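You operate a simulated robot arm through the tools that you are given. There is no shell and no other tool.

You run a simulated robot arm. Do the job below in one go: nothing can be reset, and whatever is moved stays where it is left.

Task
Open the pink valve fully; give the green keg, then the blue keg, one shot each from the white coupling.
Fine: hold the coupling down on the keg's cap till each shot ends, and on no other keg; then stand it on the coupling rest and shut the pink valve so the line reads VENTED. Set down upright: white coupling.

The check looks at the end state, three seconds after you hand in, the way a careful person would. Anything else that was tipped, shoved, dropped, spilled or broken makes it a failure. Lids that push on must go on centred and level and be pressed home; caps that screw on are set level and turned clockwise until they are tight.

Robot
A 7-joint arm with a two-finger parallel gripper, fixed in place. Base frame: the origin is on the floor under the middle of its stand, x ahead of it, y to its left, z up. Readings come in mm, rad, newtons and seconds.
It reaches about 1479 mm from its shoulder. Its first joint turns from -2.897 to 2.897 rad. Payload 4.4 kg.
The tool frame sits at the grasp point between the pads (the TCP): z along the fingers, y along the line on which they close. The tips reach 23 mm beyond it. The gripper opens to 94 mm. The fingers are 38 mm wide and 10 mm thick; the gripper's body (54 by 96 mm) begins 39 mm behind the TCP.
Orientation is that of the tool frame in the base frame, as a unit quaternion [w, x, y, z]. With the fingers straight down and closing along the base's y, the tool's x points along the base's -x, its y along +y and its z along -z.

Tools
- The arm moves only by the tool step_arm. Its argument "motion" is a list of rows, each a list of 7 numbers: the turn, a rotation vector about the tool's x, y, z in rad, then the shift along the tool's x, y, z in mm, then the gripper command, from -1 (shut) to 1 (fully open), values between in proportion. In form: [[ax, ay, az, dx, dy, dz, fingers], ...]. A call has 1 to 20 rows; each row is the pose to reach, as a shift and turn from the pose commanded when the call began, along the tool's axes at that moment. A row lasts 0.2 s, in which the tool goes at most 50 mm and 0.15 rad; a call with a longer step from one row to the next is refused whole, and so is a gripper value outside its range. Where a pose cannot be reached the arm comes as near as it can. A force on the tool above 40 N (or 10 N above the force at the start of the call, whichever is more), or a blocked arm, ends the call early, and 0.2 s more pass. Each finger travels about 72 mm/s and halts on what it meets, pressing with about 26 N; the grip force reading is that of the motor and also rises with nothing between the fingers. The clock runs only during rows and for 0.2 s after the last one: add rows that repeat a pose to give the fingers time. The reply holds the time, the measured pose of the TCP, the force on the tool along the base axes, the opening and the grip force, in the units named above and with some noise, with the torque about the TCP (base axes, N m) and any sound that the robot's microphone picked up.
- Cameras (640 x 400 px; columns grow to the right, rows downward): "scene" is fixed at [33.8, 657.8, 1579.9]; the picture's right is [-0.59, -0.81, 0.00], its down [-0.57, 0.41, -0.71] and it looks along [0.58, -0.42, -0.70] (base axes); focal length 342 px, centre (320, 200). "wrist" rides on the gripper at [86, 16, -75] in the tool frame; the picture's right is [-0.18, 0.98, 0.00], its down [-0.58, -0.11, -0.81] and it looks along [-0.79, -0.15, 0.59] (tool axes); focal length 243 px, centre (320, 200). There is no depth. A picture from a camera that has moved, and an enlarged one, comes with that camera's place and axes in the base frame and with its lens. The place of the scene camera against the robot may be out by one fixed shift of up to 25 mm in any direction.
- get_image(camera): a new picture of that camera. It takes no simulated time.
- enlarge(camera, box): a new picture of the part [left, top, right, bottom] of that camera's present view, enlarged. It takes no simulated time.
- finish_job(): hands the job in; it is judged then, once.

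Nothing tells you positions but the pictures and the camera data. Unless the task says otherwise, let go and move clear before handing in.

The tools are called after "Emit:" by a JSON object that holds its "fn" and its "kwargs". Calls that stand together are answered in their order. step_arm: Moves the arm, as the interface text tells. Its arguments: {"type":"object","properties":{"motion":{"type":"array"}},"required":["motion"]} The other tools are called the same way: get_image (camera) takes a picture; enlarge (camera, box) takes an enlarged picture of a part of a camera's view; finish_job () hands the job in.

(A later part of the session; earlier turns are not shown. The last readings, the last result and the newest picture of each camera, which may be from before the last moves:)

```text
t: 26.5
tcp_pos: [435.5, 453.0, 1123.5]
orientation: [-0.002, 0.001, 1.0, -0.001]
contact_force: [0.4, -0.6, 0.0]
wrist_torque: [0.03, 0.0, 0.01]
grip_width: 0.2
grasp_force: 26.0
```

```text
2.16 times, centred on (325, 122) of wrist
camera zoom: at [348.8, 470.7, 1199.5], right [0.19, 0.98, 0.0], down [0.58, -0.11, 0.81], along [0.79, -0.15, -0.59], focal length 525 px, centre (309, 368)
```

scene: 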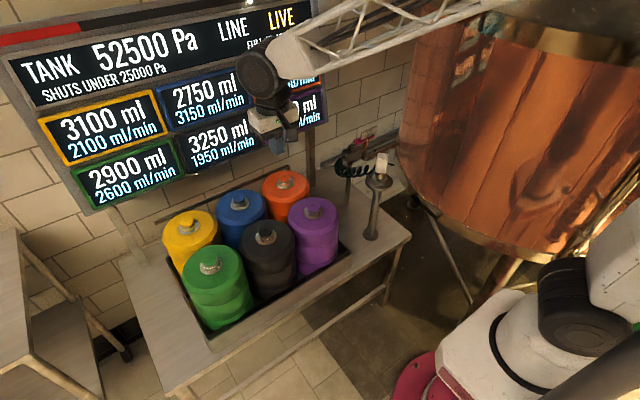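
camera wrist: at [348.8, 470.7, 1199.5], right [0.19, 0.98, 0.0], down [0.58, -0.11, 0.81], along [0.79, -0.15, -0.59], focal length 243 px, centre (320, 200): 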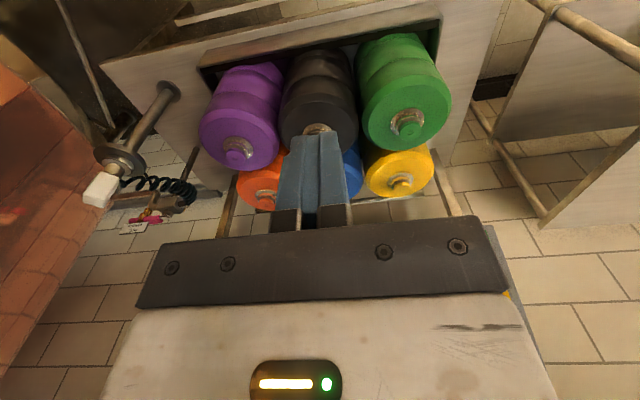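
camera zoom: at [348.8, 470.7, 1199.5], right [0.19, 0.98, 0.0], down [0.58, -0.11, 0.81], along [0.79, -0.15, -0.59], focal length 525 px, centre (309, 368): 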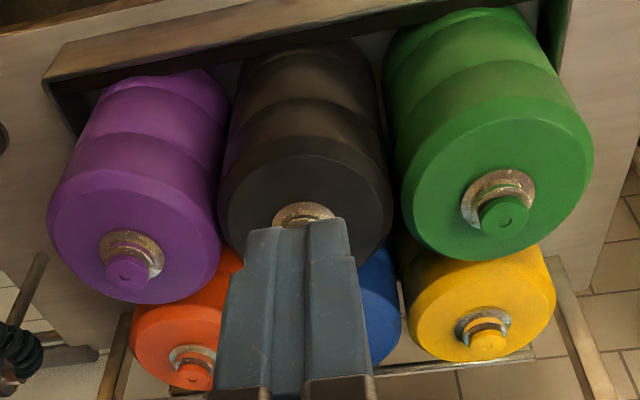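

Keg caps come out on a neat grid: near row x≈647, far row x≈811, y = 246/411/576, cap tops z≈849 (green at (648,576), blue at (810,412)). Now I'll go above the coupling, yawed ~38° to match its block, with fingers open.

Emit:
{"fn": "step_arm", "kwargs": {"motion": [[0, 0, -0.055, -16.2, -38.4, 0, 1], [0, 0, -0.11, -32.4, -76.8, 8, 1], [0, 0, -0.166, -48.6, -115.2, 16, 1], [0, 0, -0.221, -64.8, -153.7, 24, 1], [0, 0, -0.276, -81, -192, 32, 1], [0, 0, -0.331, -97.2, -230.5, 40, 1], [0, 0, -0.387, -113.4, -269, 48, 1], [0, 0, -0.442, -129.6, -307.3, 60, 1], [0, 0, -0.497, -145.9, -345.7, 72, 1], [0, 0, -0.552, -162, -384, 86, 1], [0, 0, -0.608, -178.3, -422.6, 100, 1], [0, 0, -0.663, -194.5, -461, 113.5, 1], [0, 0, -0.663, -194.5, -461, 113.5, 1], [0, 0, -0.663, -194.5, -461, 113.5, 1]]}}

Emit:
{"fn": "get_image", "kwargs": {"camera": "wrist"}}

Emit:
{"fn": "enlarge", "kwargs": {"camera": "wrist", "box": [230, 30, 430, 155]}}

Emit:
{"fn": "enlarge", "kwargs": {"camera": "scene", "box": [320, 60, 430, 190]}}

```text
t: 29.5
tcp_pos: [624.4, -10.7, 1011.2]
orientation: [-0.001, -0.325, 0.946, -0.001]
contact_force: [-0.1, 0.7, -0.8]
wrist_torque: [0.01, 0.03, 0.0]
grip_width: 93.9
grasp_force: 0.0
```

```text
taken
camera wrist: at [546.5, -49.4, 1087.6], right [-0.46, 0.89, 0.0], down [0.53, 0.27, 0.8], along [0.72, 0.37, -0.59], focal length 243 px, centre (320, 200)
```

wrist: 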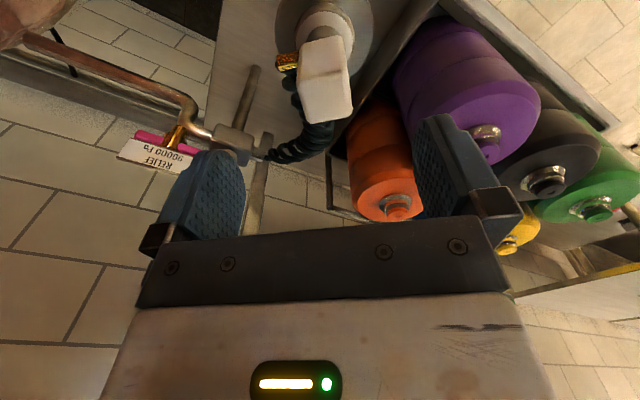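

```text
3.20 times, centred on (330, 92) of wrist
camera zoom: at [546.5, -49.4, 1087.6], right [-0.46, 0.89, 0.0], down [0.53, 0.27, 0.8], along [0.72, 0.37, -0.59], focal length 776 px, centre (288, 544)
```

zoom: 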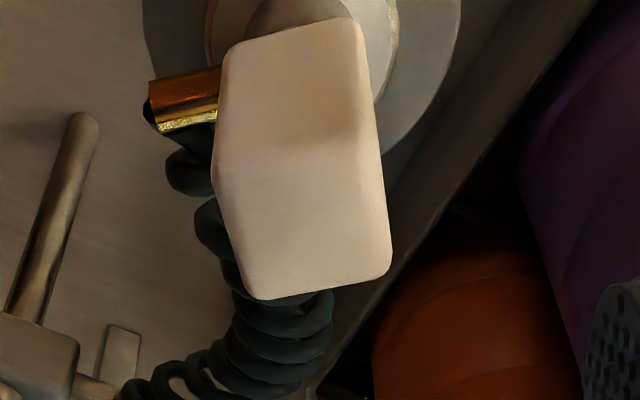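

```text
3.08 times, centred on (375, 125) of scene
camera zoom: at [33.8, 657.8, 1579.9], right [-0.59, -0.81, 0.0], down [-0.57, 0.41, -0.71], along [0.58, -0.42, -0.7], focal length 1053 px, centre (151, 431)
```

zoom: 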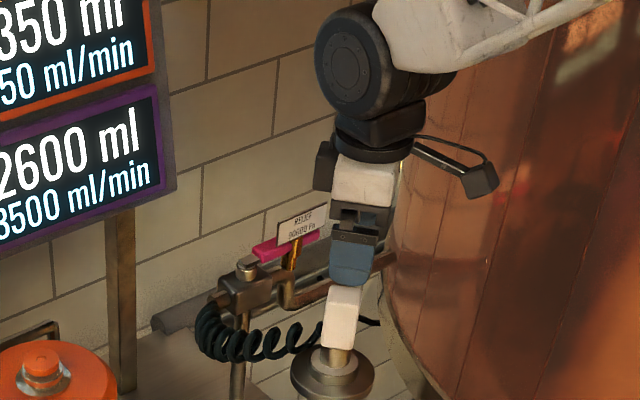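

The block top is about 34×29 mm at (627.5,-3.5), z≈937, yaw ≈38°; a brass side outlet sits below it at z≈865. I'll centre over it and descend with fingers open to TCP z≈908.

Emit:
{"fn": "step_arm", "kwargs": {"motion": [[0, 0, 0, -6.9, 3.8, 0, 1], [0, 0, 0, -6.9, 3.8, 25, 1], [0, 0, 0, -6.9, 3.8, 50, 1], [0, 0, 0, -6.9, 3.8, 72, 1], [0, 0, 0, -6.9, 3.8, 90, 1], [0, 0, 0, -6.9, 3.8, 103, 1], [0, 0, 0, -6.9, 3.8, 103, 1], [0, 0, 0, -6.9, 3.8, 103, 1]]}}

Emit:
{"fn": "get_image", "kwargs": {"camera": "wrist"}}

Emit:
{"fn": "enlarge", "kwargs": {"camera": "scene", "box": [340, 90, 420, 200]}}

```text
t: 31.3
tcp_pos: [626.3, -0.0, 908.3]
orientation: [-0.001, -0.325, 0.946, 0.0]
contact_force: [0.0, -0.2, -0.1]
wrist_torque: [0.01, -0.02, -0.01]
grip_width: 93.8
grasp_force: 0.1
```

```text
taken
camera wrist: at [548.1, -39.8, 983.3], right [-0.46, 0.89, 0.0], down [0.53, 0.27, 0.8], along [0.72, 0.37, -0.59], focal length 243 px, centre (320, 200)
```

wrist: 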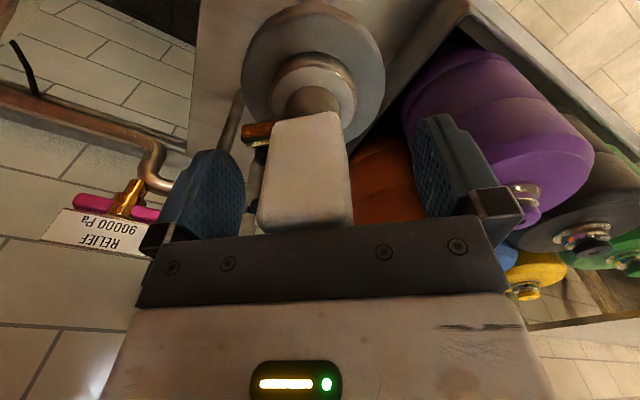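

```text
3.64 times, centred on (380, 145) of scene
camera zoom: at [33.8, 657.8, 1579.9], right [-0.59, -0.81, 0.0], down [-0.57, 0.41, -0.71], along [0.58, -0.42, -0.7], focal length 1244 px, centre (102, 400)
```

zoom: 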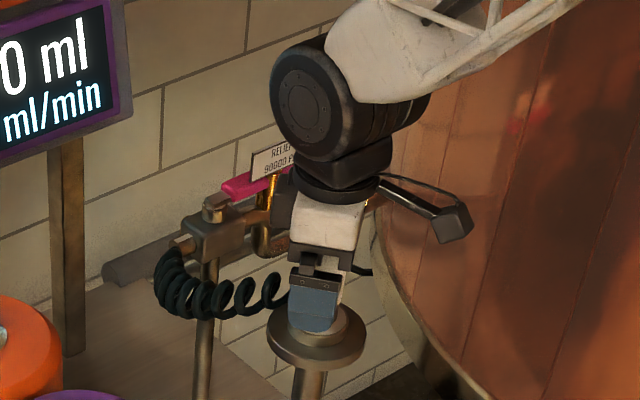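

The block is between the fingers, about 3.5 mm off centre. I'll shift to centre, then close.

Emit:
{"fn": "step_arm", "kwargs": {"motion": [[0, 0, 0, 1, -3.5, 0, 1], [0, 0, 0, 1, -3.5, 0, 1], [0, 0, 0, 1, -3.5, 0, 0.2], [0, 0, 0, 1, -3.5, 0, -0.2], [0, 0, 0, 1, -3.5, 0, -1], [0, 0, 0, 1, -3.5, 0, -1], [0, 0, 0, 1, -3.5, 0, -1]]}}

Emit:
{"fn": "get_image", "kwargs": {"camera": "wrist"}}

```text
t: 32.9
tcp_pos: [626.4, -3.3, 908.7]
orientation: [-0.001, -0.325, 0.946, 0.0]
contact_force: [-0.2, -1.2, 1.6]
wrist_torque: [-0.01, 0.01, 0.0]
grip_width: 33.7
grasp_force: 26.1
```

```text
taken
camera wrist: at [549.5, -42.9, 984.2], right [-0.46, 0.89, 0.0], down [0.53, 0.27, 0.81], along [0.72, 0.37, -0.59], focal length 243 px, centre (320, 200)
```

wrist: 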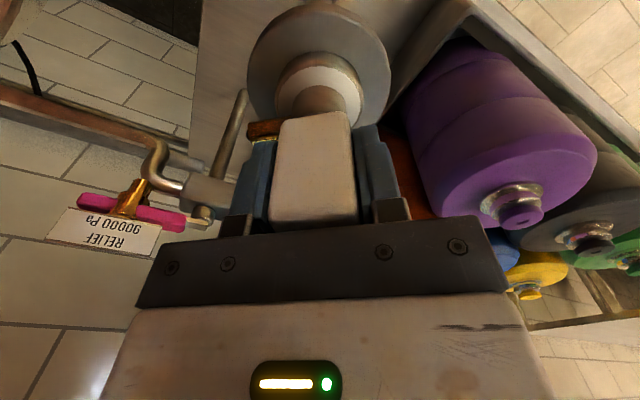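

Gripped at 33.7 mm width with little side force; rest pose is TCP (626.4,-3.3,908.7). Lifting straight up slowly.

Emit:
{"fn": "step_arm", "kwargs": {"motion": [[0, 0, 0, 0, 0, -5, -1], [0, 0, 0, 0, 0, -12, -1], [0, 0, 0, 0, 0, -25, -1], [0, 0, 0, 0, 0, -40, -1], [0, 0, 0, 0, 0, -60, -1], [0, 0, 0, 0, 0, -80, -1], [0, 0, 0, 0, 0, -80, -1]]}}

Emit:
{"fn": "get_image", "kwargs": {"camera": "wrist"}}

Emit:
{"fn": "enlarge", "kwargs": {"camera": "scene", "box": [320, 60, 430, 200]}}

```text
t: 34.5
tcp_pos: [625.9, -5.1, 988.2]
orientation: [-0.002, -0.325, 0.946, -0.001]
contact_force: [0.0, -0.4, -2.1]
wrist_torque: [0.03, 0.0, -0.05]
grip_width: 34.1
grasp_force: 26.0
```

```text
taken
camera wrist: at [548.4, -43.8, 1064.1], right [-0.46, 0.89, 0.0], down [0.53, 0.27, 0.8], along [0.71, 0.37, -0.59], focal length 243 px, centre (320, 200)
```

wrist: 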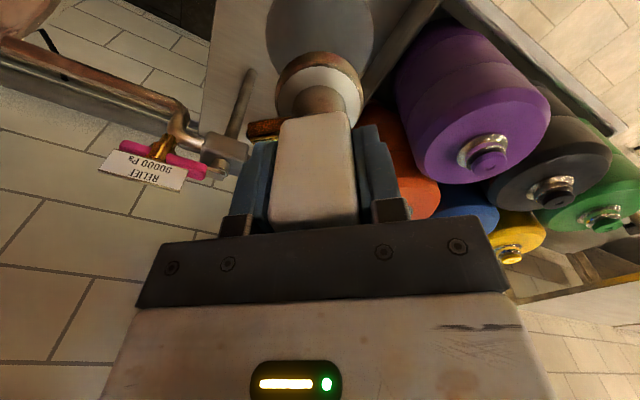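

```text
2.86 times, centred on (375, 130) of scene
camera zoom: at [33.8, 657.8, 1579.9], right [-0.59, -0.81, 0.0], down [-0.57, 0.41, -0.71], along [0.58, -0.42, -0.7], focal length 978 px, centre (163, 400)
```

zoom: 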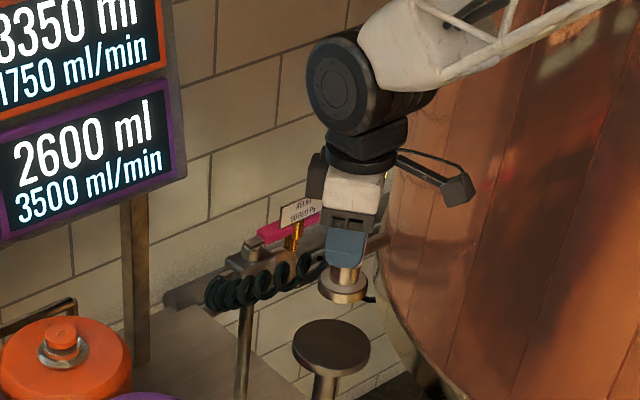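

Coupling is lifted cleanly (weight ~2 N); the rest is a flat disc and the hose outlet points toward the valve. I'll carry it high toward the green keg, checking the hose halfway.

Emit:
{"fn": "step_arm", "kwargs": {"motion": [[0, 0, 0, -12, 14, -15, -1], [0, 0, 0, -35, 42, -30, -1], [0, 0, 0, -60, 71, -40, -1], [0, 0, 0, -85, 101, -45, -1], [0, 0, 0, -110, 131, -45, -1], [0, 0, 0, -135, 160, -45, -1], [0, 0, 0, -160, 190, -45, -1], [0, 0, 0, -187, 222, -45, -1], [0, 0, 0, -187, 222, -45, -1]]}}

Emit:
{"fn": "get_image", "kwargs": {"camera": "scene"}}

Emit:
{"fn": "get_image", "kwargs": {"camera": "wrist"}}

```text
t: 36.5
tcp_pos: [637.4, 289.0, 1034.8]
orientation: [-0.001, -0.325, 0.946, -0.001]
contact_force: [1.2, -1.5, -1.3]
wrist_torque: [-0.01, -0.02, -0.01]
grip_width: 34.0
grasp_force: 25.7
```

```text
taken
```

scene: 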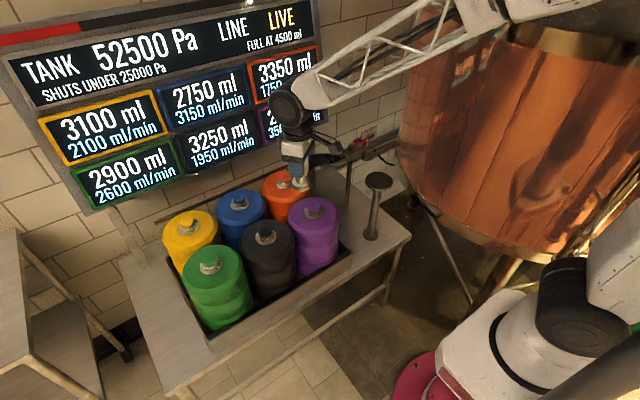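

```text
taken
camera wrist: at [561.0, 249.5, 1109.2], right [-0.46, 0.89, 0.0], down [0.53, 0.27, 0.8], along [0.72, 0.37, -0.59], focal length 243 px, centre (320, 200)
```

wrist: 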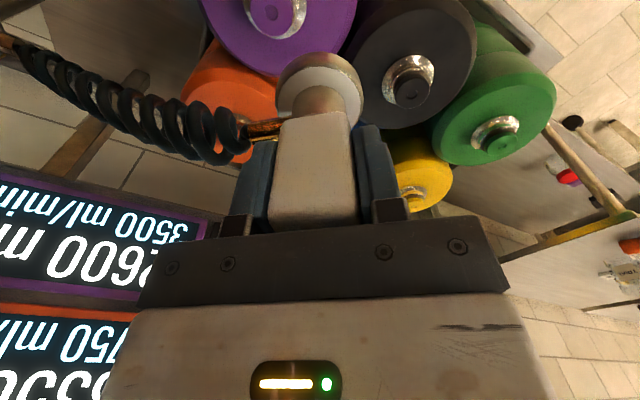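

Hose follows freely. Continuing to above the green keg.

Emit:
{"fn": "step_arm", "kwargs": {"motion": [[0, 0, 0, -23, 27.5, 0, -1], [0, 0, 0, -46, 55, 0, -1], [0, 0, 0, -72, 86, 0, -1], [0, 0, 0, -98, 117, 0, -1], [0, 0, 0, -124, 148, 0, -1], [0, 0, 0, -150, 179, 0, -1], [0, 0, 0, -170, 203, 0, -1], [0, 0, 0, -184.6, 219.9, 0, -1], [0, 0, 0, -184.6, 219.9, 0, -1], [0, 0, 0, -184.6, 219.9, 0, -1]]}}

Emit:
{"fn": "get_image", "kwargs": {"camera": "wrist"}}

Emit:
{"fn": "enlarge", "kwargs": {"camera": "scene", "box": [130, 80, 330, 280]}}

```text
t: 38.7
tcp_pos: [646.8, 572.8, 1032.3]
orientation: [-0.001, -0.324, 0.946, 0.0]
contact_force: [0.1, 0.1, -2.4]
wrist_torque: [0.04, 0.01, 0.0]
grip_width: 34.2
grasp_force: 26.2
```

```text
taken
camera wrist: at [569.3, 533.0, 1107.5], right [-0.46, 0.89, 0.0], down [0.53, 0.27, 0.8], along [0.72, 0.37, -0.59], focal length 243 px, centre (320, 200)
```

wrist: 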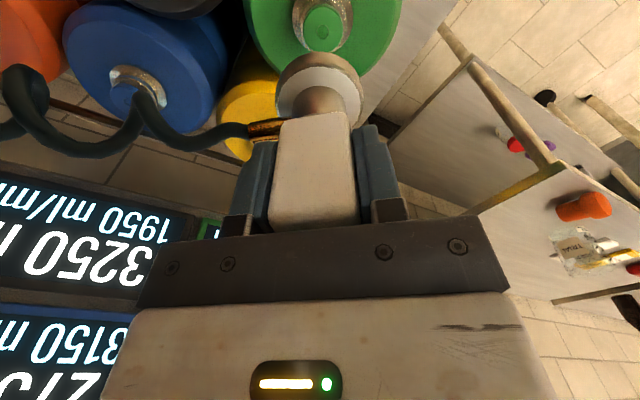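

```text
2.00 times, centred on (230, 180) of scene
camera zoom: at [33.8, 657.8, 1579.9], right [-0.59, -0.81, 0.0], down [-0.57, 0.41, -0.71], along [0.58, -0.42, -0.7], focal length 684 px, centre (500, 240)
```

zoom: 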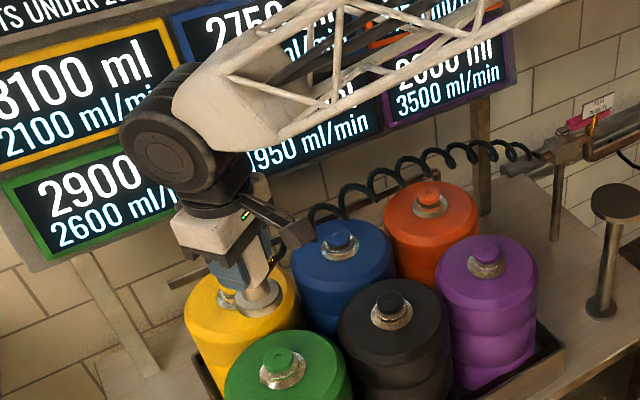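

Emit:
{"fn": "enlarge", "kwargs": {"camera": "wrist", "box": [240, 0, 400, 110]}}

```text
3.64 times, centred on (320, 55) of wrist
camera zoom: at [569.3, 533.0, 1107.5], right [-0.46, 0.89, 0.0], down [0.53, 0.27, 0.8], along [0.72, 0.37, -0.59], focal length 882 px, centre (320, 727)
```

zoom: 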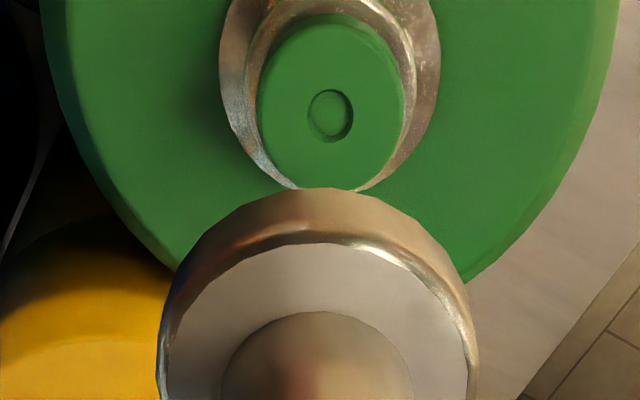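

Green cap centre resolves to (648,576.5), z≈849, and the coupling foot hangs ~80 mm below the TCP. I'll align and lower to just above the cap.

Emit:
{"fn": "step_arm", "kwargs": {"motion": [[0, 0, 0, -2.4, 2.2, 0, -1], [0, 0, 0, -2.4, 2.2, 25, -1], [0, 0, 0, -2.4, 2.2, 50, -1], [0, 0, 0, -2.4, 2.2, 70, -1], [0, 0, 0, -2.4, 2.2, 85, -1], [0, 0, 0, -2.4, 2.2, 85, -1], [0, 0, 0, -2.4, 2.2, 85, -1]]}}

Emit:
{"fn": "get_image", "kwargs": {"camera": "wrist"}}

Emit:
{"fn": "enlarge", "kwargs": {"camera": "scene", "box": [170, 190, 270, 290]}}

```text
t: 40.3
tcp_pos: [648.2, 579.2, 947.6]
orientation: [-0.001, -0.324, 0.946, -0.001]
contact_force: [-0.3, -0.6, -2.0]
wrist_torque: [0.05, -0.01, 0.01]
grip_width: 33.9
grasp_force: 25.8
```

```text
taken
camera wrist: at [571.1, 538.1, 1022.5], right [-0.46, 0.89, 0.0], down [0.53, 0.27, 0.8], along [0.72, 0.37, -0.59], focal length 243 px, centre (320, 200)
```

wrist: 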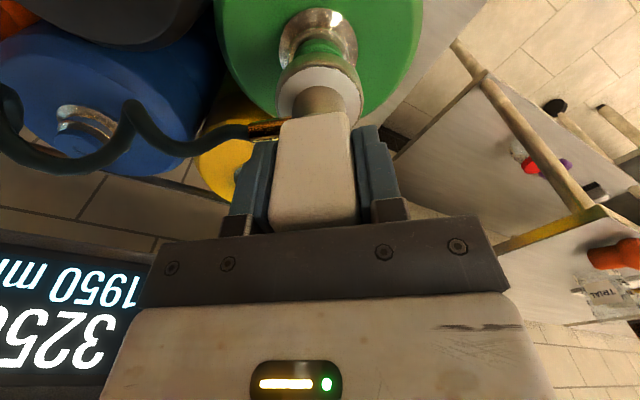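

```text
4.00 times, centred on (220, 240) of scene
camera zoom: at [33.8, 657.8, 1579.9], right [-0.59, -0.81, 0.0], down [-0.57, 0.41, -0.71], along [0.58, -0.42, -0.7], focal length 1369 px, centre (720, 40)
```

zoom: 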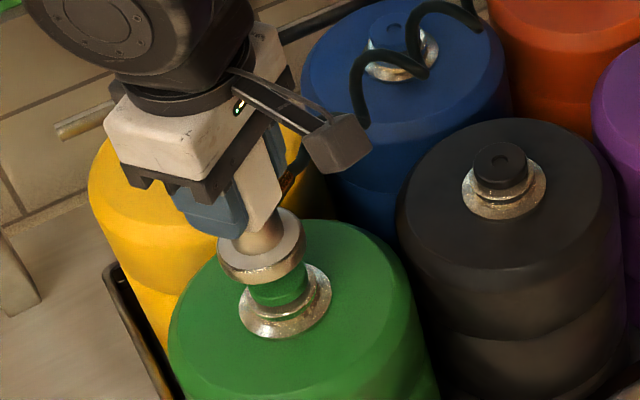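

Emit:
{"fn": "enlarge", "kwargs": {"camera": "wrist", "box": [250, 0, 390, 120]}}

```text
3.33 times, centred on (320, 60) of wrist
camera zoom: at [571.1, 538.1, 1022.5], right [-0.46, 0.89, 0.0], down [0.53, 0.27, 0.8], along [0.72, 0.37, -0.59], focal length 809 px, centre (320, 667)
```

zoom: 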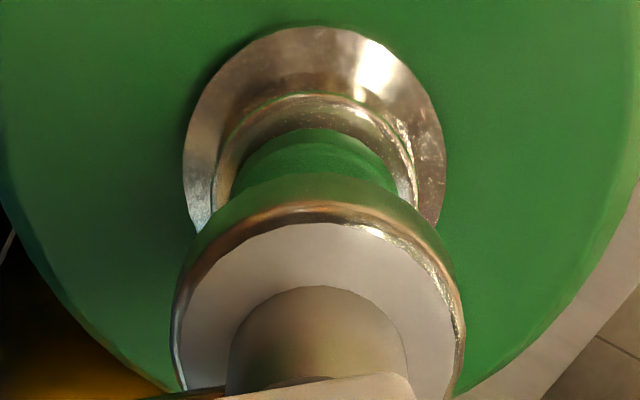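

Alignment looks within ~1 mm. Lowering slowly until contact with the green cap.

Emit:
{"fn": "step_arm", "kwargs": {"motion": [[0, 0, 0, 0, -1, 5, -1], [0, 0, 0, 0, -1, 9, -1], [0, 0, 0, 0, -1, 12, -1], [0, 0, 0, 0, -1, 15, -1], [0, 0, 0, 0, -1, 17, -1], [0, 0, 0, 0, -1, 19, -1], [0, 0, 0, 0, -1, 21, -1]]}}

Emit:
{"fn": "enlarge", "kwargs": {"camera": "wrist", "box": [230, 0, 410, 150]}}

Emit:
{"fn": "get_image", "kwargs": {"camera": "scene"}}

```text
t: 41.9
tcp_pos: [649.0, 576.8, 927.2]
orientation: [-0.001, -0.326, 0.946, 0.0]
contact_force: [0.0, -0.3, -1.7]
wrist_torque: [-0.01, -0.01, -0.01]
grip_width: 33.9
grasp_force: 25.9
```

```text
2.67 times, centred on (320, 75) of wrist
camera zoom: at [572.0, 536.3, 1001.8], right [-0.46, 0.89, 0.0], down [0.53, 0.27, 0.81], along [0.72, 0.37, -0.59], focal length 647 px, centre (320, 533)
```

zoom: 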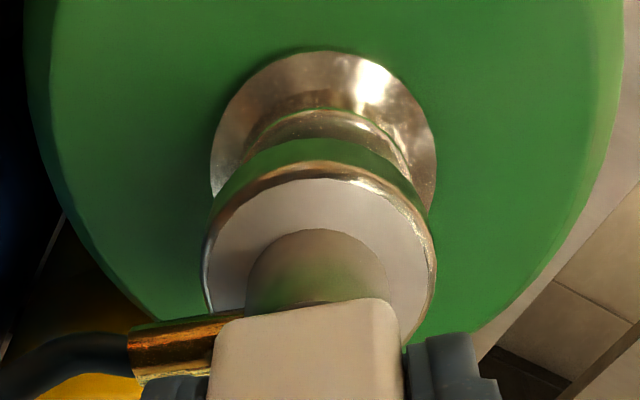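

```text
taken
```

scene: 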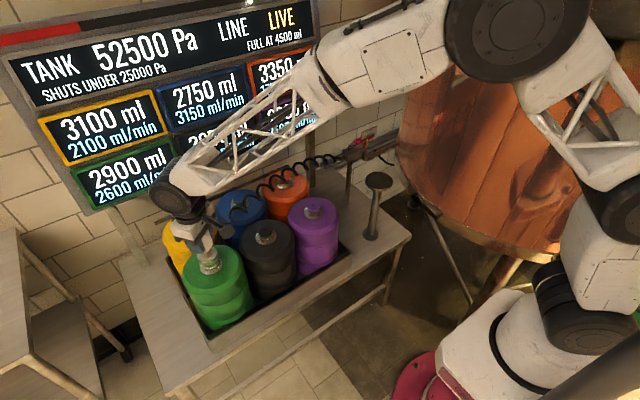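

No contact yet at TCP z=927. Continuing down in 2 mm steps.

Emit:
{"fn": "step_arm", "kwargs": {"motion": [[0, 0, 0, 0, 0, 2, -1], [0, 0, 0, 0, 0, 4, -1], [0, 0, 0, 0, 0, 6, -1], [0, 0, 0, 0, 0, 8, -1], [0, 0, 0, 0, 0, 10, -1], [0, 0, 0, 0, 0, 12, -1], [0, 0, 0, 0, 0, 14, -1]]}}

Emit:
{"fn": "enlarge", "kwargs": {"camera": "scene", "box": [0, 0, 340, 215]}}

Emit:
{"fn": "enlarge", "kwargs": {"camera": "scene", "box": [170, 190, 270, 290]}}

```text
t: 43.5
tcp_pos: [647.8, 575.3, 912.9]
orientation: [-0.001, -0.325, 0.946, 0.0]
contact_force: [3.0, 1.1, 1.9]
wrist_torque: [0.02, -0.23, 0.01]
grip_width: 33.8
grasp_force: 26.4
```

```text
1.86 times, centred on (170, 108) of scene
camera zoom: at [33.8, 657.8, 1579.9], right [-0.59, -0.81, 0.0], down [-0.57, 0.41, -0.71], along [0.58, -0.42, -0.7], focal length 637 px, centre (599, 372)
```

zoom: 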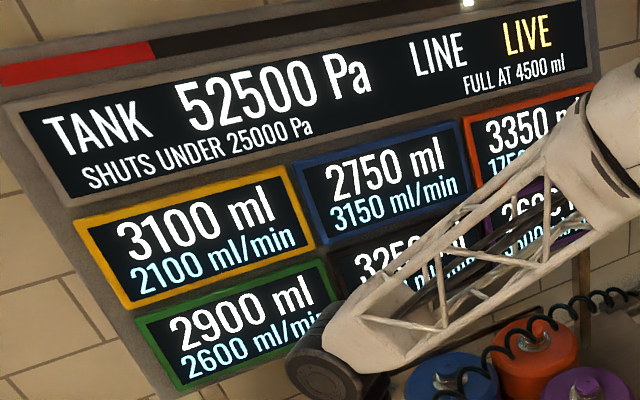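

```text
4.00 times, centred on (220, 240) of scene
camera zoom: at [33.8, 657.8, 1579.9], right [-0.59, -0.81, 0.0], down [-0.57, 0.41, -0.71], along [0.58, -0.42, -0.7], focal length 1369 px, centre (720, 40)
```

zoom: 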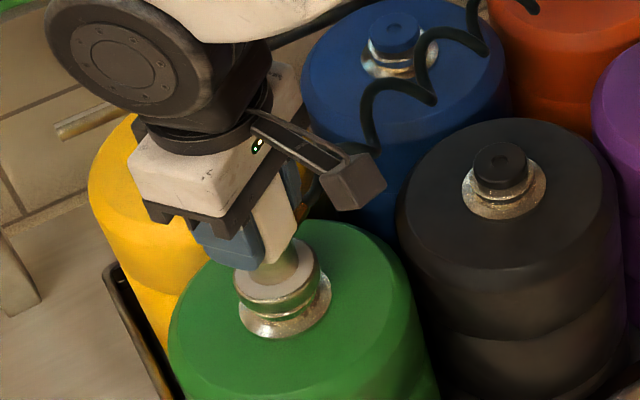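

The coupling is slipping over the cap with slight side contact (+3 N in x). I'll ease 1 mm in +x and keep pressing down gently.

Emit:
{"fn": "step_arm", "kwargs": {"motion": [[0, 0, 0, -0.8, -0.6, 0, -1], [0, 0, 0, -0.8, -0.6, 1.5, -1], [0, 0, 0, -0.8, -0.6, 3, -1], [0, 0, 0, -0.8, -0.6, 4.5, -1], [0, 0, 0, -0.8, -0.6, 6, -1], [0, 0, 0, -0.8, -0.6, 7, -1], [0, 0, 0, -0.8, -0.6, 8, -1]]}}

Emit:
{"fn": "enlarge", "kwargs": {"camera": "scene", "box": [0, 0, 340, 215]}}

Emit:
{"fn": "enlarge", "kwargs": {"camera": "wrist", "box": [230, 0, 410, 150]}}

```text
t: 45.1
tcp_pos: [652.2, 576.9, 905.9]
orientation: [0.001, -0.325, 0.946, -0.001]
contact_force: [13.1, 2.9, 30.8]
wrist_torque: [0.18, -0.83, -0.01]
grip_width: 33.5
grasp_force: 26.0
```

```text
1.86 times, centred on (170, 108) of scene
camera zoom: at [33.8, 657.8, 1579.9], right [-0.59, -0.81, 0.0], down [-0.57, 0.41, -0.71], along [0.58, -0.42, -0.7], focal length 637 px, centre (599, 372)
```

zoom: 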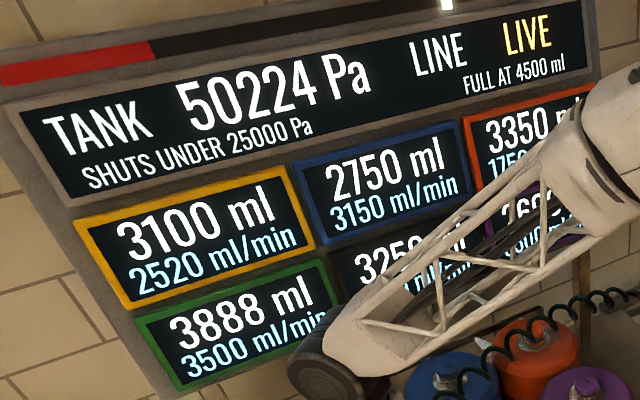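

```text
2.67 times, centred on (320, 75) of wrist
camera zoom: at [573.8, 536.3, 980.9], right [-0.46, 0.89, 0.0], down [0.53, 0.27, 0.81], along [0.72, 0.37, -0.59], focal length 647 px, centre (320, 533)
```

zoom: 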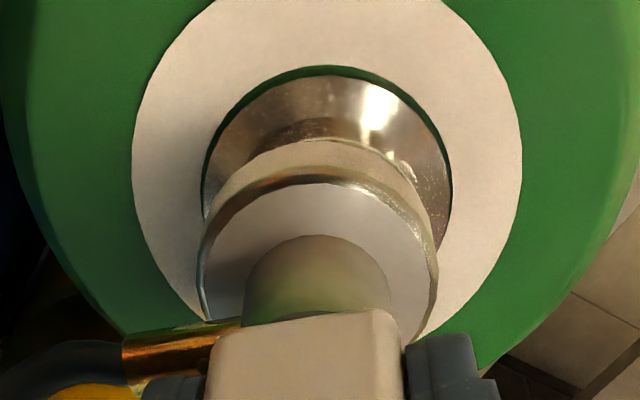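

The shot has started: green rose to 3888 ml and the tank dropped to 50224 Pa. I'll hold steady and watch.

Emit:
{"fn": "step_arm", "kwargs": {"motion": [[0, 0, 0, 0, 0, 0, -1]]}}

Emit:
{"fn": "enlarge", "kwargs": {"camera": "scene", "box": [0, 0, 340, 215]}}

Emit:
{"fn": "enlarge", "kwargs": {"camera": "scene", "box": [140, 160, 360, 340]}}

```text
t: 45.5
tcp_pos: [650.6, 576.3, 904.7]
orientation: [0.0, -0.324, 0.946, -0.001]
contact_force: [9.7, 0.3, 33.7]
wrist_torque: [-0.04, -0.37, -0.02]
grip_width: 33.9
grasp_force: 26.0
```

```text
1.86 times, centred on (170, 108) of scene
camera zoom: at [33.8, 657.8, 1579.9], right [-0.59, -0.81, 0.0], down [-0.57, 0.41, -0.71], along [0.58, -0.42, -0.7], focal length 637 px, centre (599, 372)
```

zoom: 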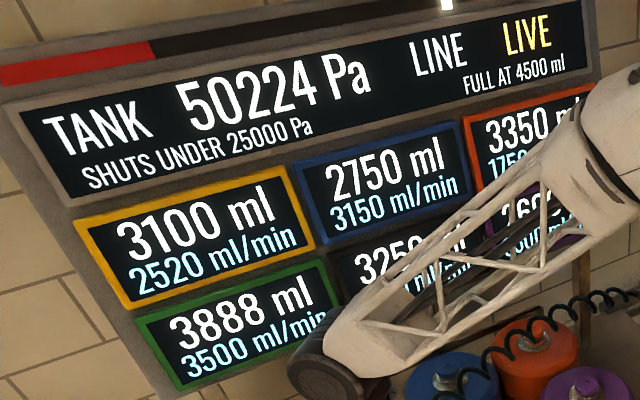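

```text
2.22 times, centred on (250, 250) of scene
camera zoom: at [33.8, 657.8, 1579.9], right [-0.59, -0.81, 0.0], down [-0.57, 0.41, -0.71], along [0.58, -0.42, -0.7], focal length 760 px, centre (476, 89)
```

zoom: 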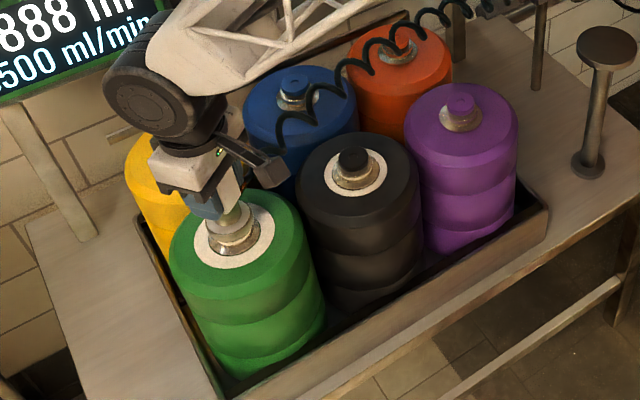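

Readings are steady at 3888 ml; I'll keep holding a bit longer to be sure the shot has ended.

Emit:
{"fn": "step_arm", "kwargs": {"motion": [[0, 0, 0, 0, 0, 0, -1], [0, 0, 0, 0, 0, 0, -1], [0, 0, 0, 0, 0, 0, -1], [0, 0, 0, 0, 0, 0, -1]]}}

Emit:
{"fn": "enlarge", "kwargs": {"camera": "scene", "box": [0, 0, 340, 215]}}

Emit:
{"fn": "get_image", "kwargs": {"camera": "wrist"}}

```text
t: 46.5
tcp_pos: [650.8, 576.5, 904.5]
orientation: [-0.001, -0.324, 0.946, 0.0]
contact_force: [3.0, -0.9, 35.0]
wrist_torque: [-0.1, 0.01, 0.0]
grip_width: 33.8
grasp_force: 25.6
```

```text
1.86 times, centred on (170, 108) of scene
camera zoom: at [33.8, 657.8, 1579.9], right [-0.59, -0.81, 0.0], down [-0.57, 0.41, -0.71], along [0.58, -0.42, -0.7], focal length 637 px, centre (599, 372)
```

zoom: 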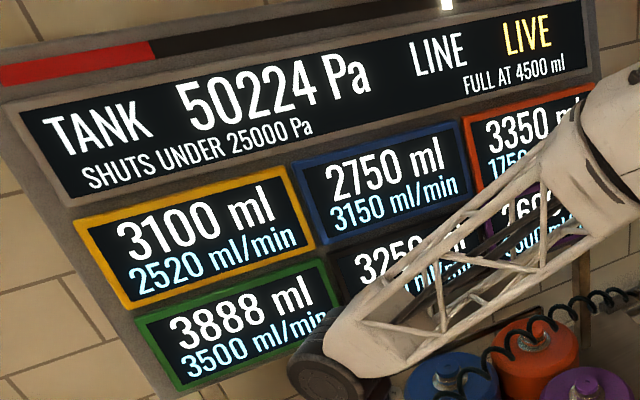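

```text
taken
camera wrist: at [572.9, 536.2, 980.1], right [-0.46, 0.89, 0.0], down [0.53, 0.27, 0.81], along [0.72, 0.37, -0.59], focal length 243 px, centre (320, 200)
```

wrist: 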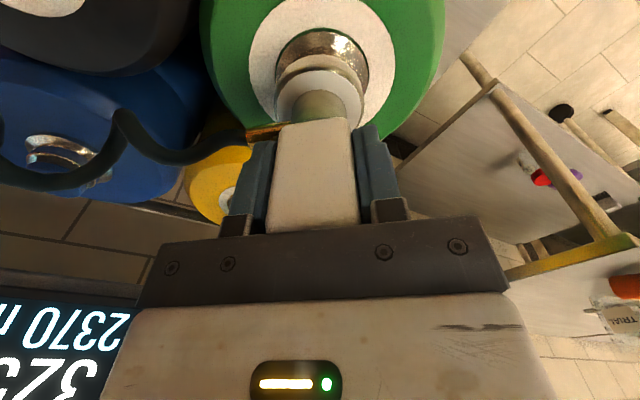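

The shot is over (green steady at 3888 ml, tank 50224 Pa). Lifting the coupling straight off.

Emit:
{"fn": "step_arm", "kwargs": {"motion": [[0, 0, 0, 0, 0, -4, -1], [0, 0, 0, 0, 0, -9, -1], [0, 0, 0, 0, 0, -15, -1], [0, 0, 0, 0, 0, -22, -1], [0, 0, 0, 0, 0, -32, -1], [0, 0, 0, 0, 0, -50, -1], [0, 0, 0, 0, 0, -75, -1], [0, 0, 0, 0, 0, -105, -1], [0, 0, 0, 0, 0, -130, -1], [0, 0, 0, 0, 0, -130, -1]]}}

Emit:
{"fn": "get_image", "kwargs": {"camera": "wrist"}}

Emit:
{"fn": "get_image", "kwargs": {"camera": "scene"}}

```text
t: 48.7
tcp_pos: [650.6, 576.4, 1035.0]
orientation: [-0.002, -0.325, 0.946, -0.001]
contact_force: [0.4, -1.0, -1.9]
wrist_torque: [0.02, 0.02, 0.0]
grip_width: 33.6
grasp_force: 25.9
```

```text
taken
camera wrist: at [573.3, 536.5, 1109.1], right [-0.46, 0.89, 0.0], down [0.53, 0.27, 0.8], along [0.71, 0.37, -0.59], focal length 243 px, centre (320, 200)
```

wrist: 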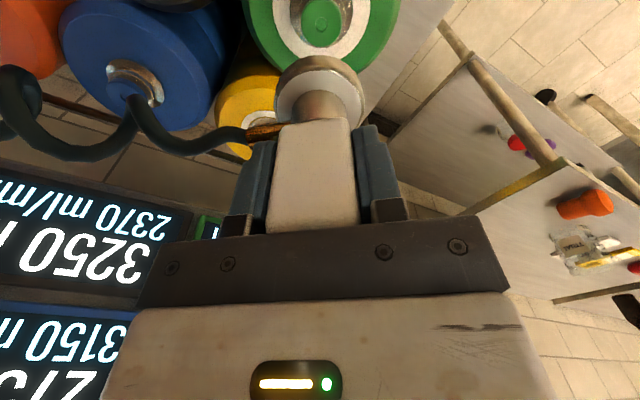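

```text
taken
```

scene: 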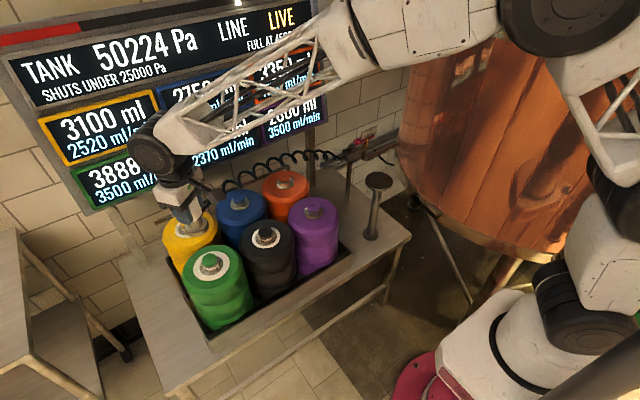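

Emit:
{"fn": "enlarge", "kwargs": {"camera": "wrist", "box": [240, 0, 400, 110]}}

Emit:
{"fn": "enlarge", "kwargs": {"camera": "scene", "box": [140, 160, 360, 340]}}

```text
3.64 times, centred on (320, 55) of wrist
camera zoom: at [573.3, 536.5, 1109.1], right [-0.46, 0.89, 0.0], down [0.53, 0.27, 0.8], along [0.71, 0.37, -0.59], focal length 882 px, centre (320, 727)
```

zoom: 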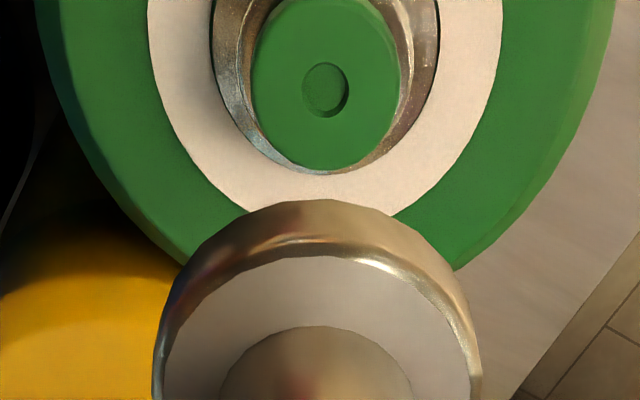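

```text
2.22 times, centred on (250, 250) of scene
camera zoom: at [33.8, 657.8, 1579.9], right [-0.59, -0.81, 0.0], down [-0.57, 0.41, -0.71], along [0.58, -0.42, -0.7], focal length 760 px, centre (476, 89)
```

zoom: 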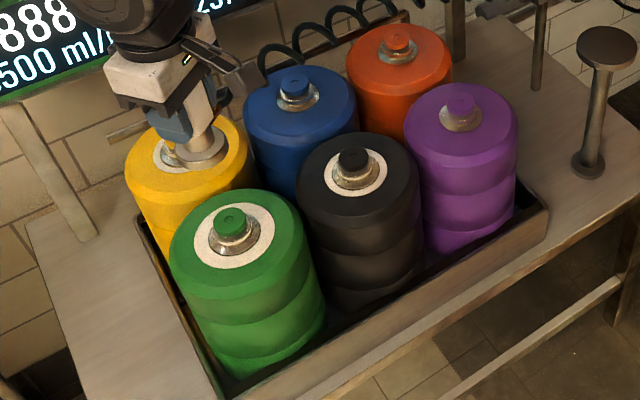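

Green is done (white ring shows, readings steady). Next I'll carry the coupling to above the blue keg at about (811,411).

Emit:
{"fn": "step_arm", "kwargs": {"motion": [[0, 0, 0, -3.5, -31, 0, -1], [0, 0, 0, -8, -70, 0, -1], [0, 0, 0, -12, -110, 0, -1], [0, 0, 0, -17, -150, 0, -1], [0, 0, 0, -21.5, -190, 0, -1], [0, 0, 0, -25.7, -229, 0, -1], [0, 0, 0, -25.7, -229, 0, -1], [0, 0, 0, -25.7, -229, 0, -1]]}}

Emit:
{"fn": "get_image", "kwargs": {"camera": "wrist"}}

Emit:
{"fn": "get_image", "kwargs": {"camera": "scene"}}

Emit:
{"fn": "enlarge", "kwargs": {"camera": "wrist", "box": [240, 0, 400, 110]}}

```text
t: 50.5
tcp_pos: [813.3, 410.3, 1034.0]
orientation: [-0.001, -0.325, 0.946, 0.0]
contact_force: [0.7, 0.5, -2.7]
wrist_torque: [-0.01, -0.01, 0.02]
grip_width: 33.8
grasp_force: 25.8
```

```text
taken
camera wrist: at [734.7, 370.1, 1109.7], right [-0.46, 0.89, 0.0], down [0.53, 0.27, 0.8], along [0.72, 0.37, -0.59], focal length 243 px, centre (320, 200)
```

wrist: 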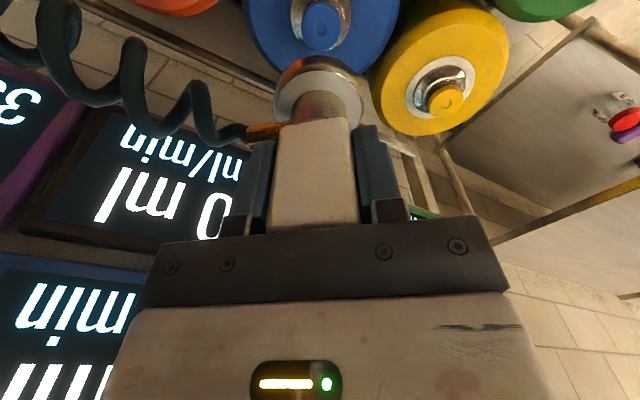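

```text
taken
```

scene: 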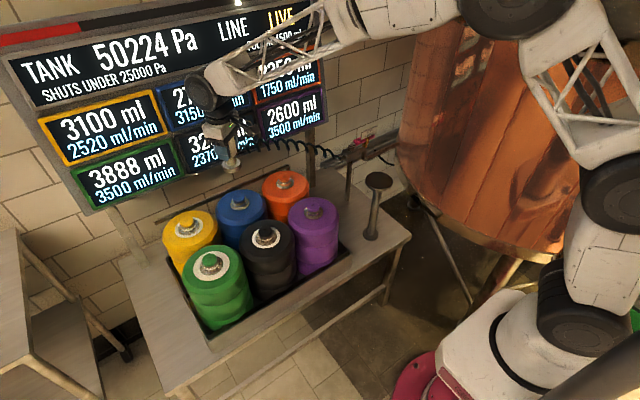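

```text
3.64 times, centred on (320, 55) of wrist
camera zoom: at [734.7, 370.1, 1109.7], right [-0.46, 0.89, 0.0], down [0.53, 0.27, 0.8], along [0.72, 0.37, -0.59], focal length 882 px, centre (320, 727)
```

zoom: 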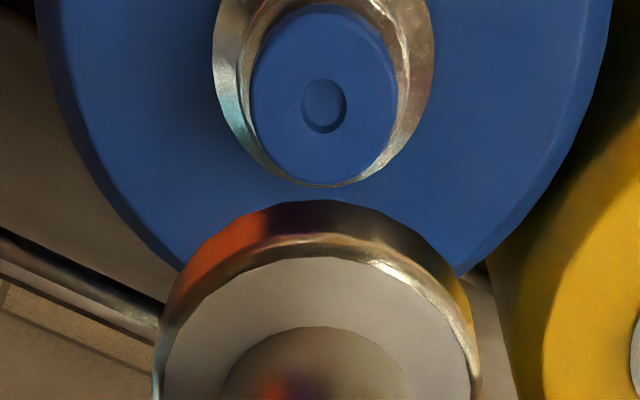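

Blue cap is about 3 mm off the reference alignment learned from green. Adjusting and re-checking before lowering.

Emit:
{"fn": "step_arm", "kwargs": {"motion": [[0, 0, 0, -3.2, -1.1, 0, -1], [0, 0, 0, -3.2, -1.1, 0, -1], [0, 0, 0, -3.2, -1.1, 0, -1]]}}

Emit:
{"fn": "enlarge", "kwargs": {"camera": "wrist", "box": [240, 0, 400, 110]}}

Emit:
{"fn": "enlarge", "kwargs": {"camera": "scene", "box": [150, 60, 310, 240]}}

```text
t: 51.3
tcp_pos: [814.6, 411.3, 1033.9]
orientation: [-0.001, -0.324, 0.946, 0.001]
contact_force: [-0.9, 0.3, -2.7]
wrist_torque: [-0.01, 0.01, 0.0]
grip_width: 33.9
grasp_force: 26.1
```

```text
3.64 times, centred on (320, 55) of wrist
camera zoom: at [737.2, 371.4, 1109.6], right [-0.46, 0.89, 0.0], down [0.53, 0.27, 0.8], along [0.72, 0.37, -0.59], focal length 882 px, centre (320, 727)
```

zoom: 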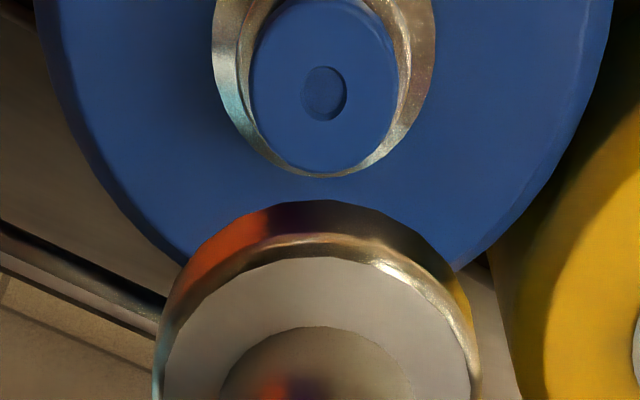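

```text
2.22 times, centred on (230, 150) of scene
camera zoom: at [33.8, 657.8, 1579.9], right [-0.59, -0.81, 0.0], down [-0.57, 0.41, -0.71], along [0.58, -0.42, -0.7], focal length 760 px, centre (520, 311)
```

zoom: 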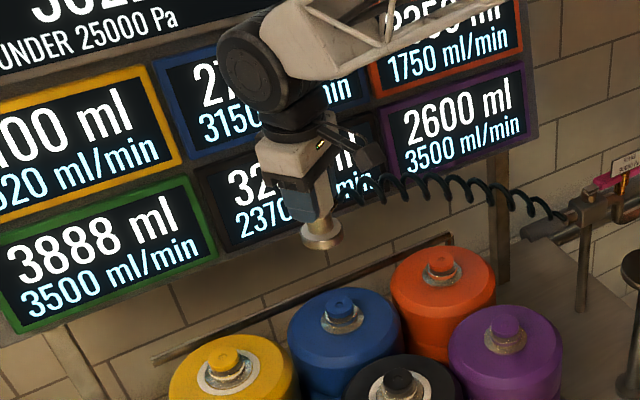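

Aligned to within 1 mm. Lowering toward the blue cap.

Emit:
{"fn": "step_arm", "kwargs": {"motion": [[0, 0, 0, -0.5, 0, 25, -1], [0, 0, 0, -0.5, 0, 50, -1], [0, 0, 0, -0.5, 0, 72, -1], [0, 0, 0, -0.5, 0, 90, -1], [0, 0, 0, -0.5, 0, 102, -1], [0, 0, 0, -0.5, 0, 108, -1], [0, 0, 0, -0.5, 0, 112, -1], [0, 0, 0, -0.5, 0, 112, -1]]}}

Emit:
{"fn": "enlarge", "kwargs": {"camera": "wrist", "box": [230, 0, 410, 150]}}

Emit:
{"fn": "get_image", "kwargs": {"camera": "scene"}}

```text
t: 53.1
tcp_pos: [814.7, 412.5, 922.9]
orientation: [-0.003, -0.325, 0.946, 0.0]
contact_force: [-0.3, 1.0, -2.4]
wrist_torque: [0.01, -0.02, 0.03]
grip_width: 34.1
grasp_force: 26.4
```

```text
2.67 times, centred on (320, 75) of wrist
camera zoom: at [737.9, 373.3, 997.1], right [-0.46, 0.89, 0.0], down [0.53, 0.27, 0.8], along [0.72, 0.37, -0.59], focal length 647 px, centre (320, 533)
```

zoom: 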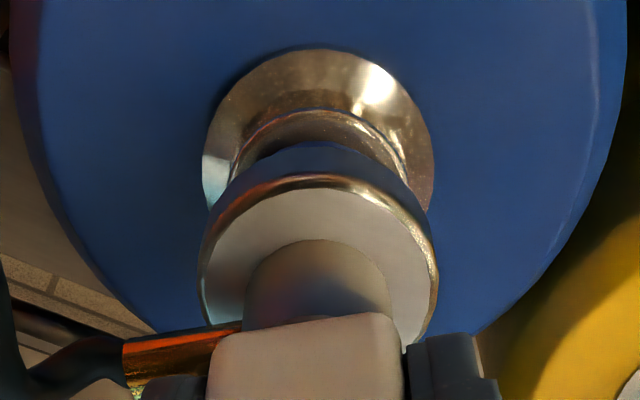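

```text
taken
```

scene: 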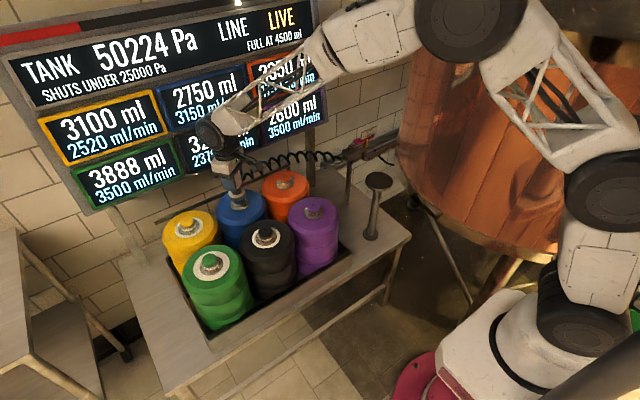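

Well aligned over the blue cap. Pressing down in 2 mm steps.

Emit:
{"fn": "step_arm", "kwargs": {"motion": [[0, 0, 0, 0, 0, 3, -1], [0, 0, 0, 0, 0, 6, -1], [0, 0, 0, 0, 0, 8, -1], [0, 0, 0, 0, 0, 10, -1], [0, 0, 0, 0, 0, 12, -1], [0, 0, 0, 0, 0, 14, -1], [0, 0, 0, 0, 0, 15.5, -1]]}}

Emit:
{"fn": "enlarge", "kwargs": {"camera": "scene", "box": [0, 0, 340, 215]}}

```text
t: 54.7
tcp_pos: [816.5, 412.9, 906.6]
orientation: [-0.001, -0.324, 0.946, -0.001]
contact_force: [-2.7, 4.8, 3.9]
wrist_torque: [0.17, 0.22, -0.08]
grip_width: 33.8
grasp_force: 26.2
```

```text
1.86 times, centred on (170, 108) of scene
camera zoom: at [33.8, 657.8, 1579.9], right [-0.59, -0.81, 0.0], down [-0.57, 0.41, -0.71], along [0.58, -0.42, -0.7], focal length 637 px, centre (599, 372)
```

zoom: 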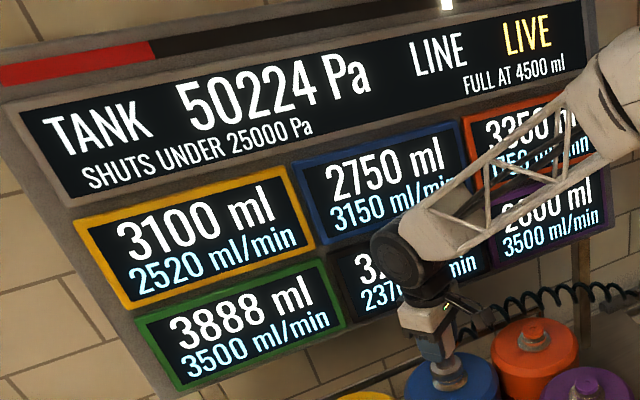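

Light contact now. Pressing further gently until the shot begins, then holding.

Emit:
{"fn": "step_arm", "kwargs": {"motion": [[0, 0, 0, -0.1, 0.6, 1.5, -1], [0, 0, 0, -0.1, 0.6, 3, -1], [0, 0, 0, -0.1, 0.6, 4.5, -1], [0, 0, 0, -0.1, 0.6, 5.5, -1], [0, 0, 0, -0.1, 0.6, 6.5, -1], [0, 0, 0, -0.1, 0.6, 7, -1], [0, 0, 0, -0.1, 0.6, 7, -1]]}}

Emit:
{"fn": "enlarge", "kwargs": {"camera": "scene", "box": [0, 0, 340, 215]}}

Emit:
{"fn": "enlarge", "kwargs": {"camera": "wrist", "box": [230, 0, 410, 150]}}

```text
t: 56.5
tcp_pos: [816.0, 413.7, 904.4]
orientation: [0.002, -0.325, 0.946, 0.0]
contact_force: [2.1, 0.5, 6.7]
wrist_torque: [0.07, -0.09, 0.03]
grip_width: 34.0
grasp_force: 25.8
stopped in row 7: the force on the tool passed its limit at 149 N (the readings are from after the stop); the commanded pose is now the measured one
```

```text
1.86 times, centred on (170, 108) of scene
camera zoom: at [33.8, 657.8, 1579.9], right [-0.59, -0.81, 0.0], down [-0.57, 0.41, -0.71], along [0.58, -0.42, -0.7], focal length 637 px, centre (599, 372)
```

zoom: 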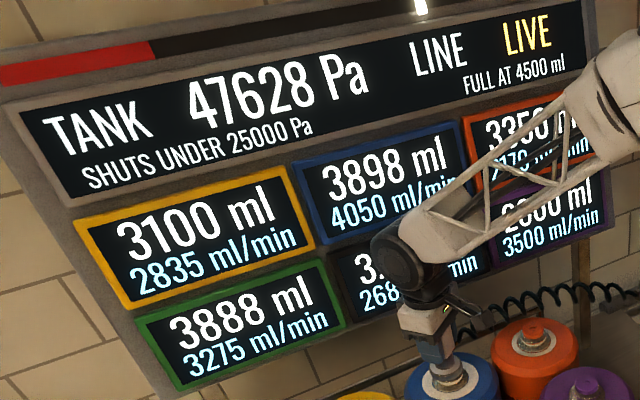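

```text
2.67 times, centred on (320, 75) of wrist
camera zoom: at [738.5, 373.8, 978.1], right [-0.46, 0.89, 0.0], down [0.52, 0.27, 0.81], along [0.72, 0.37, -0.59], focal length 647 px, centre (320, 533)
```

zoom: 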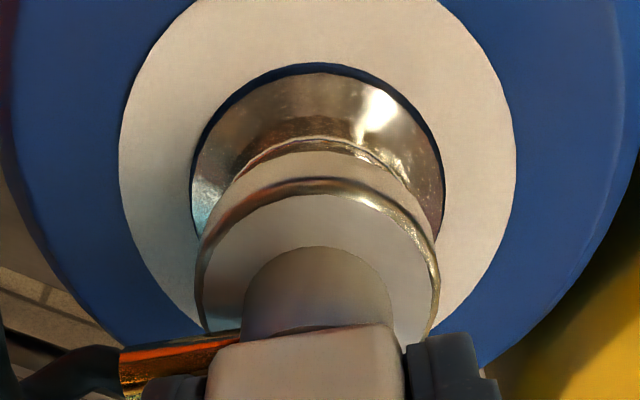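

Blue's shot fired: 3898 ml, tank 47628 Pa, with a kick; the coupling still sits on the cap. Holding still to confirm the readings are settled.

Emit:
{"fn": "step_arm", "kwargs": {"motion": [[0, 0, 0, 0, 0, 0, -1], [0, 0, 0, 0, 0, 0, -1]]}}

Emit:
{"fn": "enlarge", "kwargs": {"camera": "scene", "box": [0, 0, 340, 215]}}

Emit:
{"fn": "enlarge", "kwargs": {"camera": "scene", "box": [140, 130, 360, 340]}}

Emit:
{"fn": "get_image", "kwargs": {"camera": "wrist"}}

```text
t: 57.0
tcp_pos: [816.6, 414.0, 903.2]
orientation: [0.002, -0.325, 0.946, 0.001]
contact_force: [6.3, 3.3, 9.8]
wrist_torque: [0.21, -0.34, 0.03]
grip_width: 34.0
grasp_force: 26.1
```

```text
1.86 times, centred on (170, 108) of scene
camera zoom: at [33.8, 657.8, 1579.9], right [-0.59, -0.81, 0.0], down [-0.57, 0.41, -0.71], along [0.58, -0.42, -0.7], focal length 637 px, centre (599, 372)
```

zoom: 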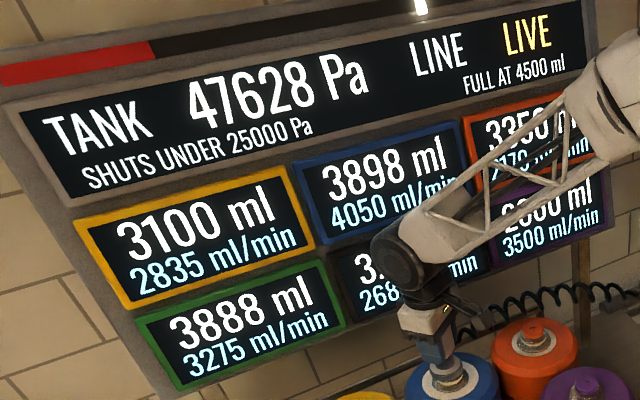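

```text
1.90 times, centred on (250, 235) of scene
camera zoom: at [33.8, 657.8, 1579.9], right [-0.59, -0.81, 0.0], down [-0.57, 0.41, -0.71], along [0.58, -0.42, -0.7], focal length 652 px, centre (453, 133)
```

zoom: 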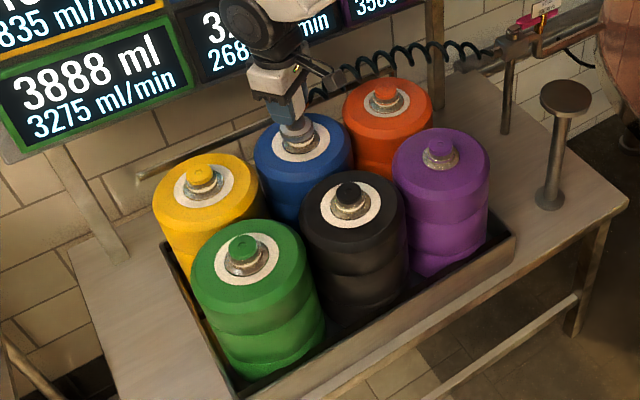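

```text
taken
camera wrist: at [738.4, 373.7, 977.9], right [-0.46, 0.89, 0.0], down [0.52, 0.27, 0.81], along [0.72, 0.37, -0.59], focal length 243 px, centre (320, 200)
```

wrist: 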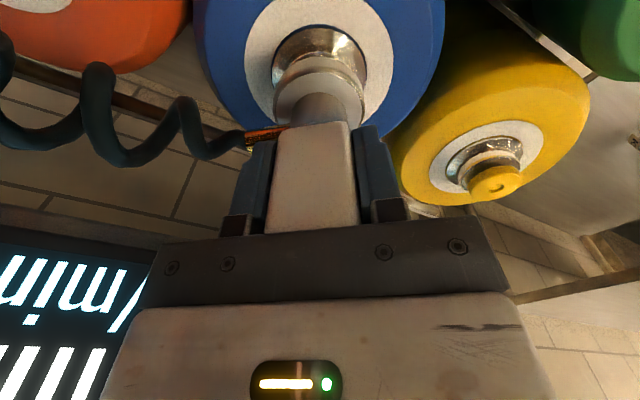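

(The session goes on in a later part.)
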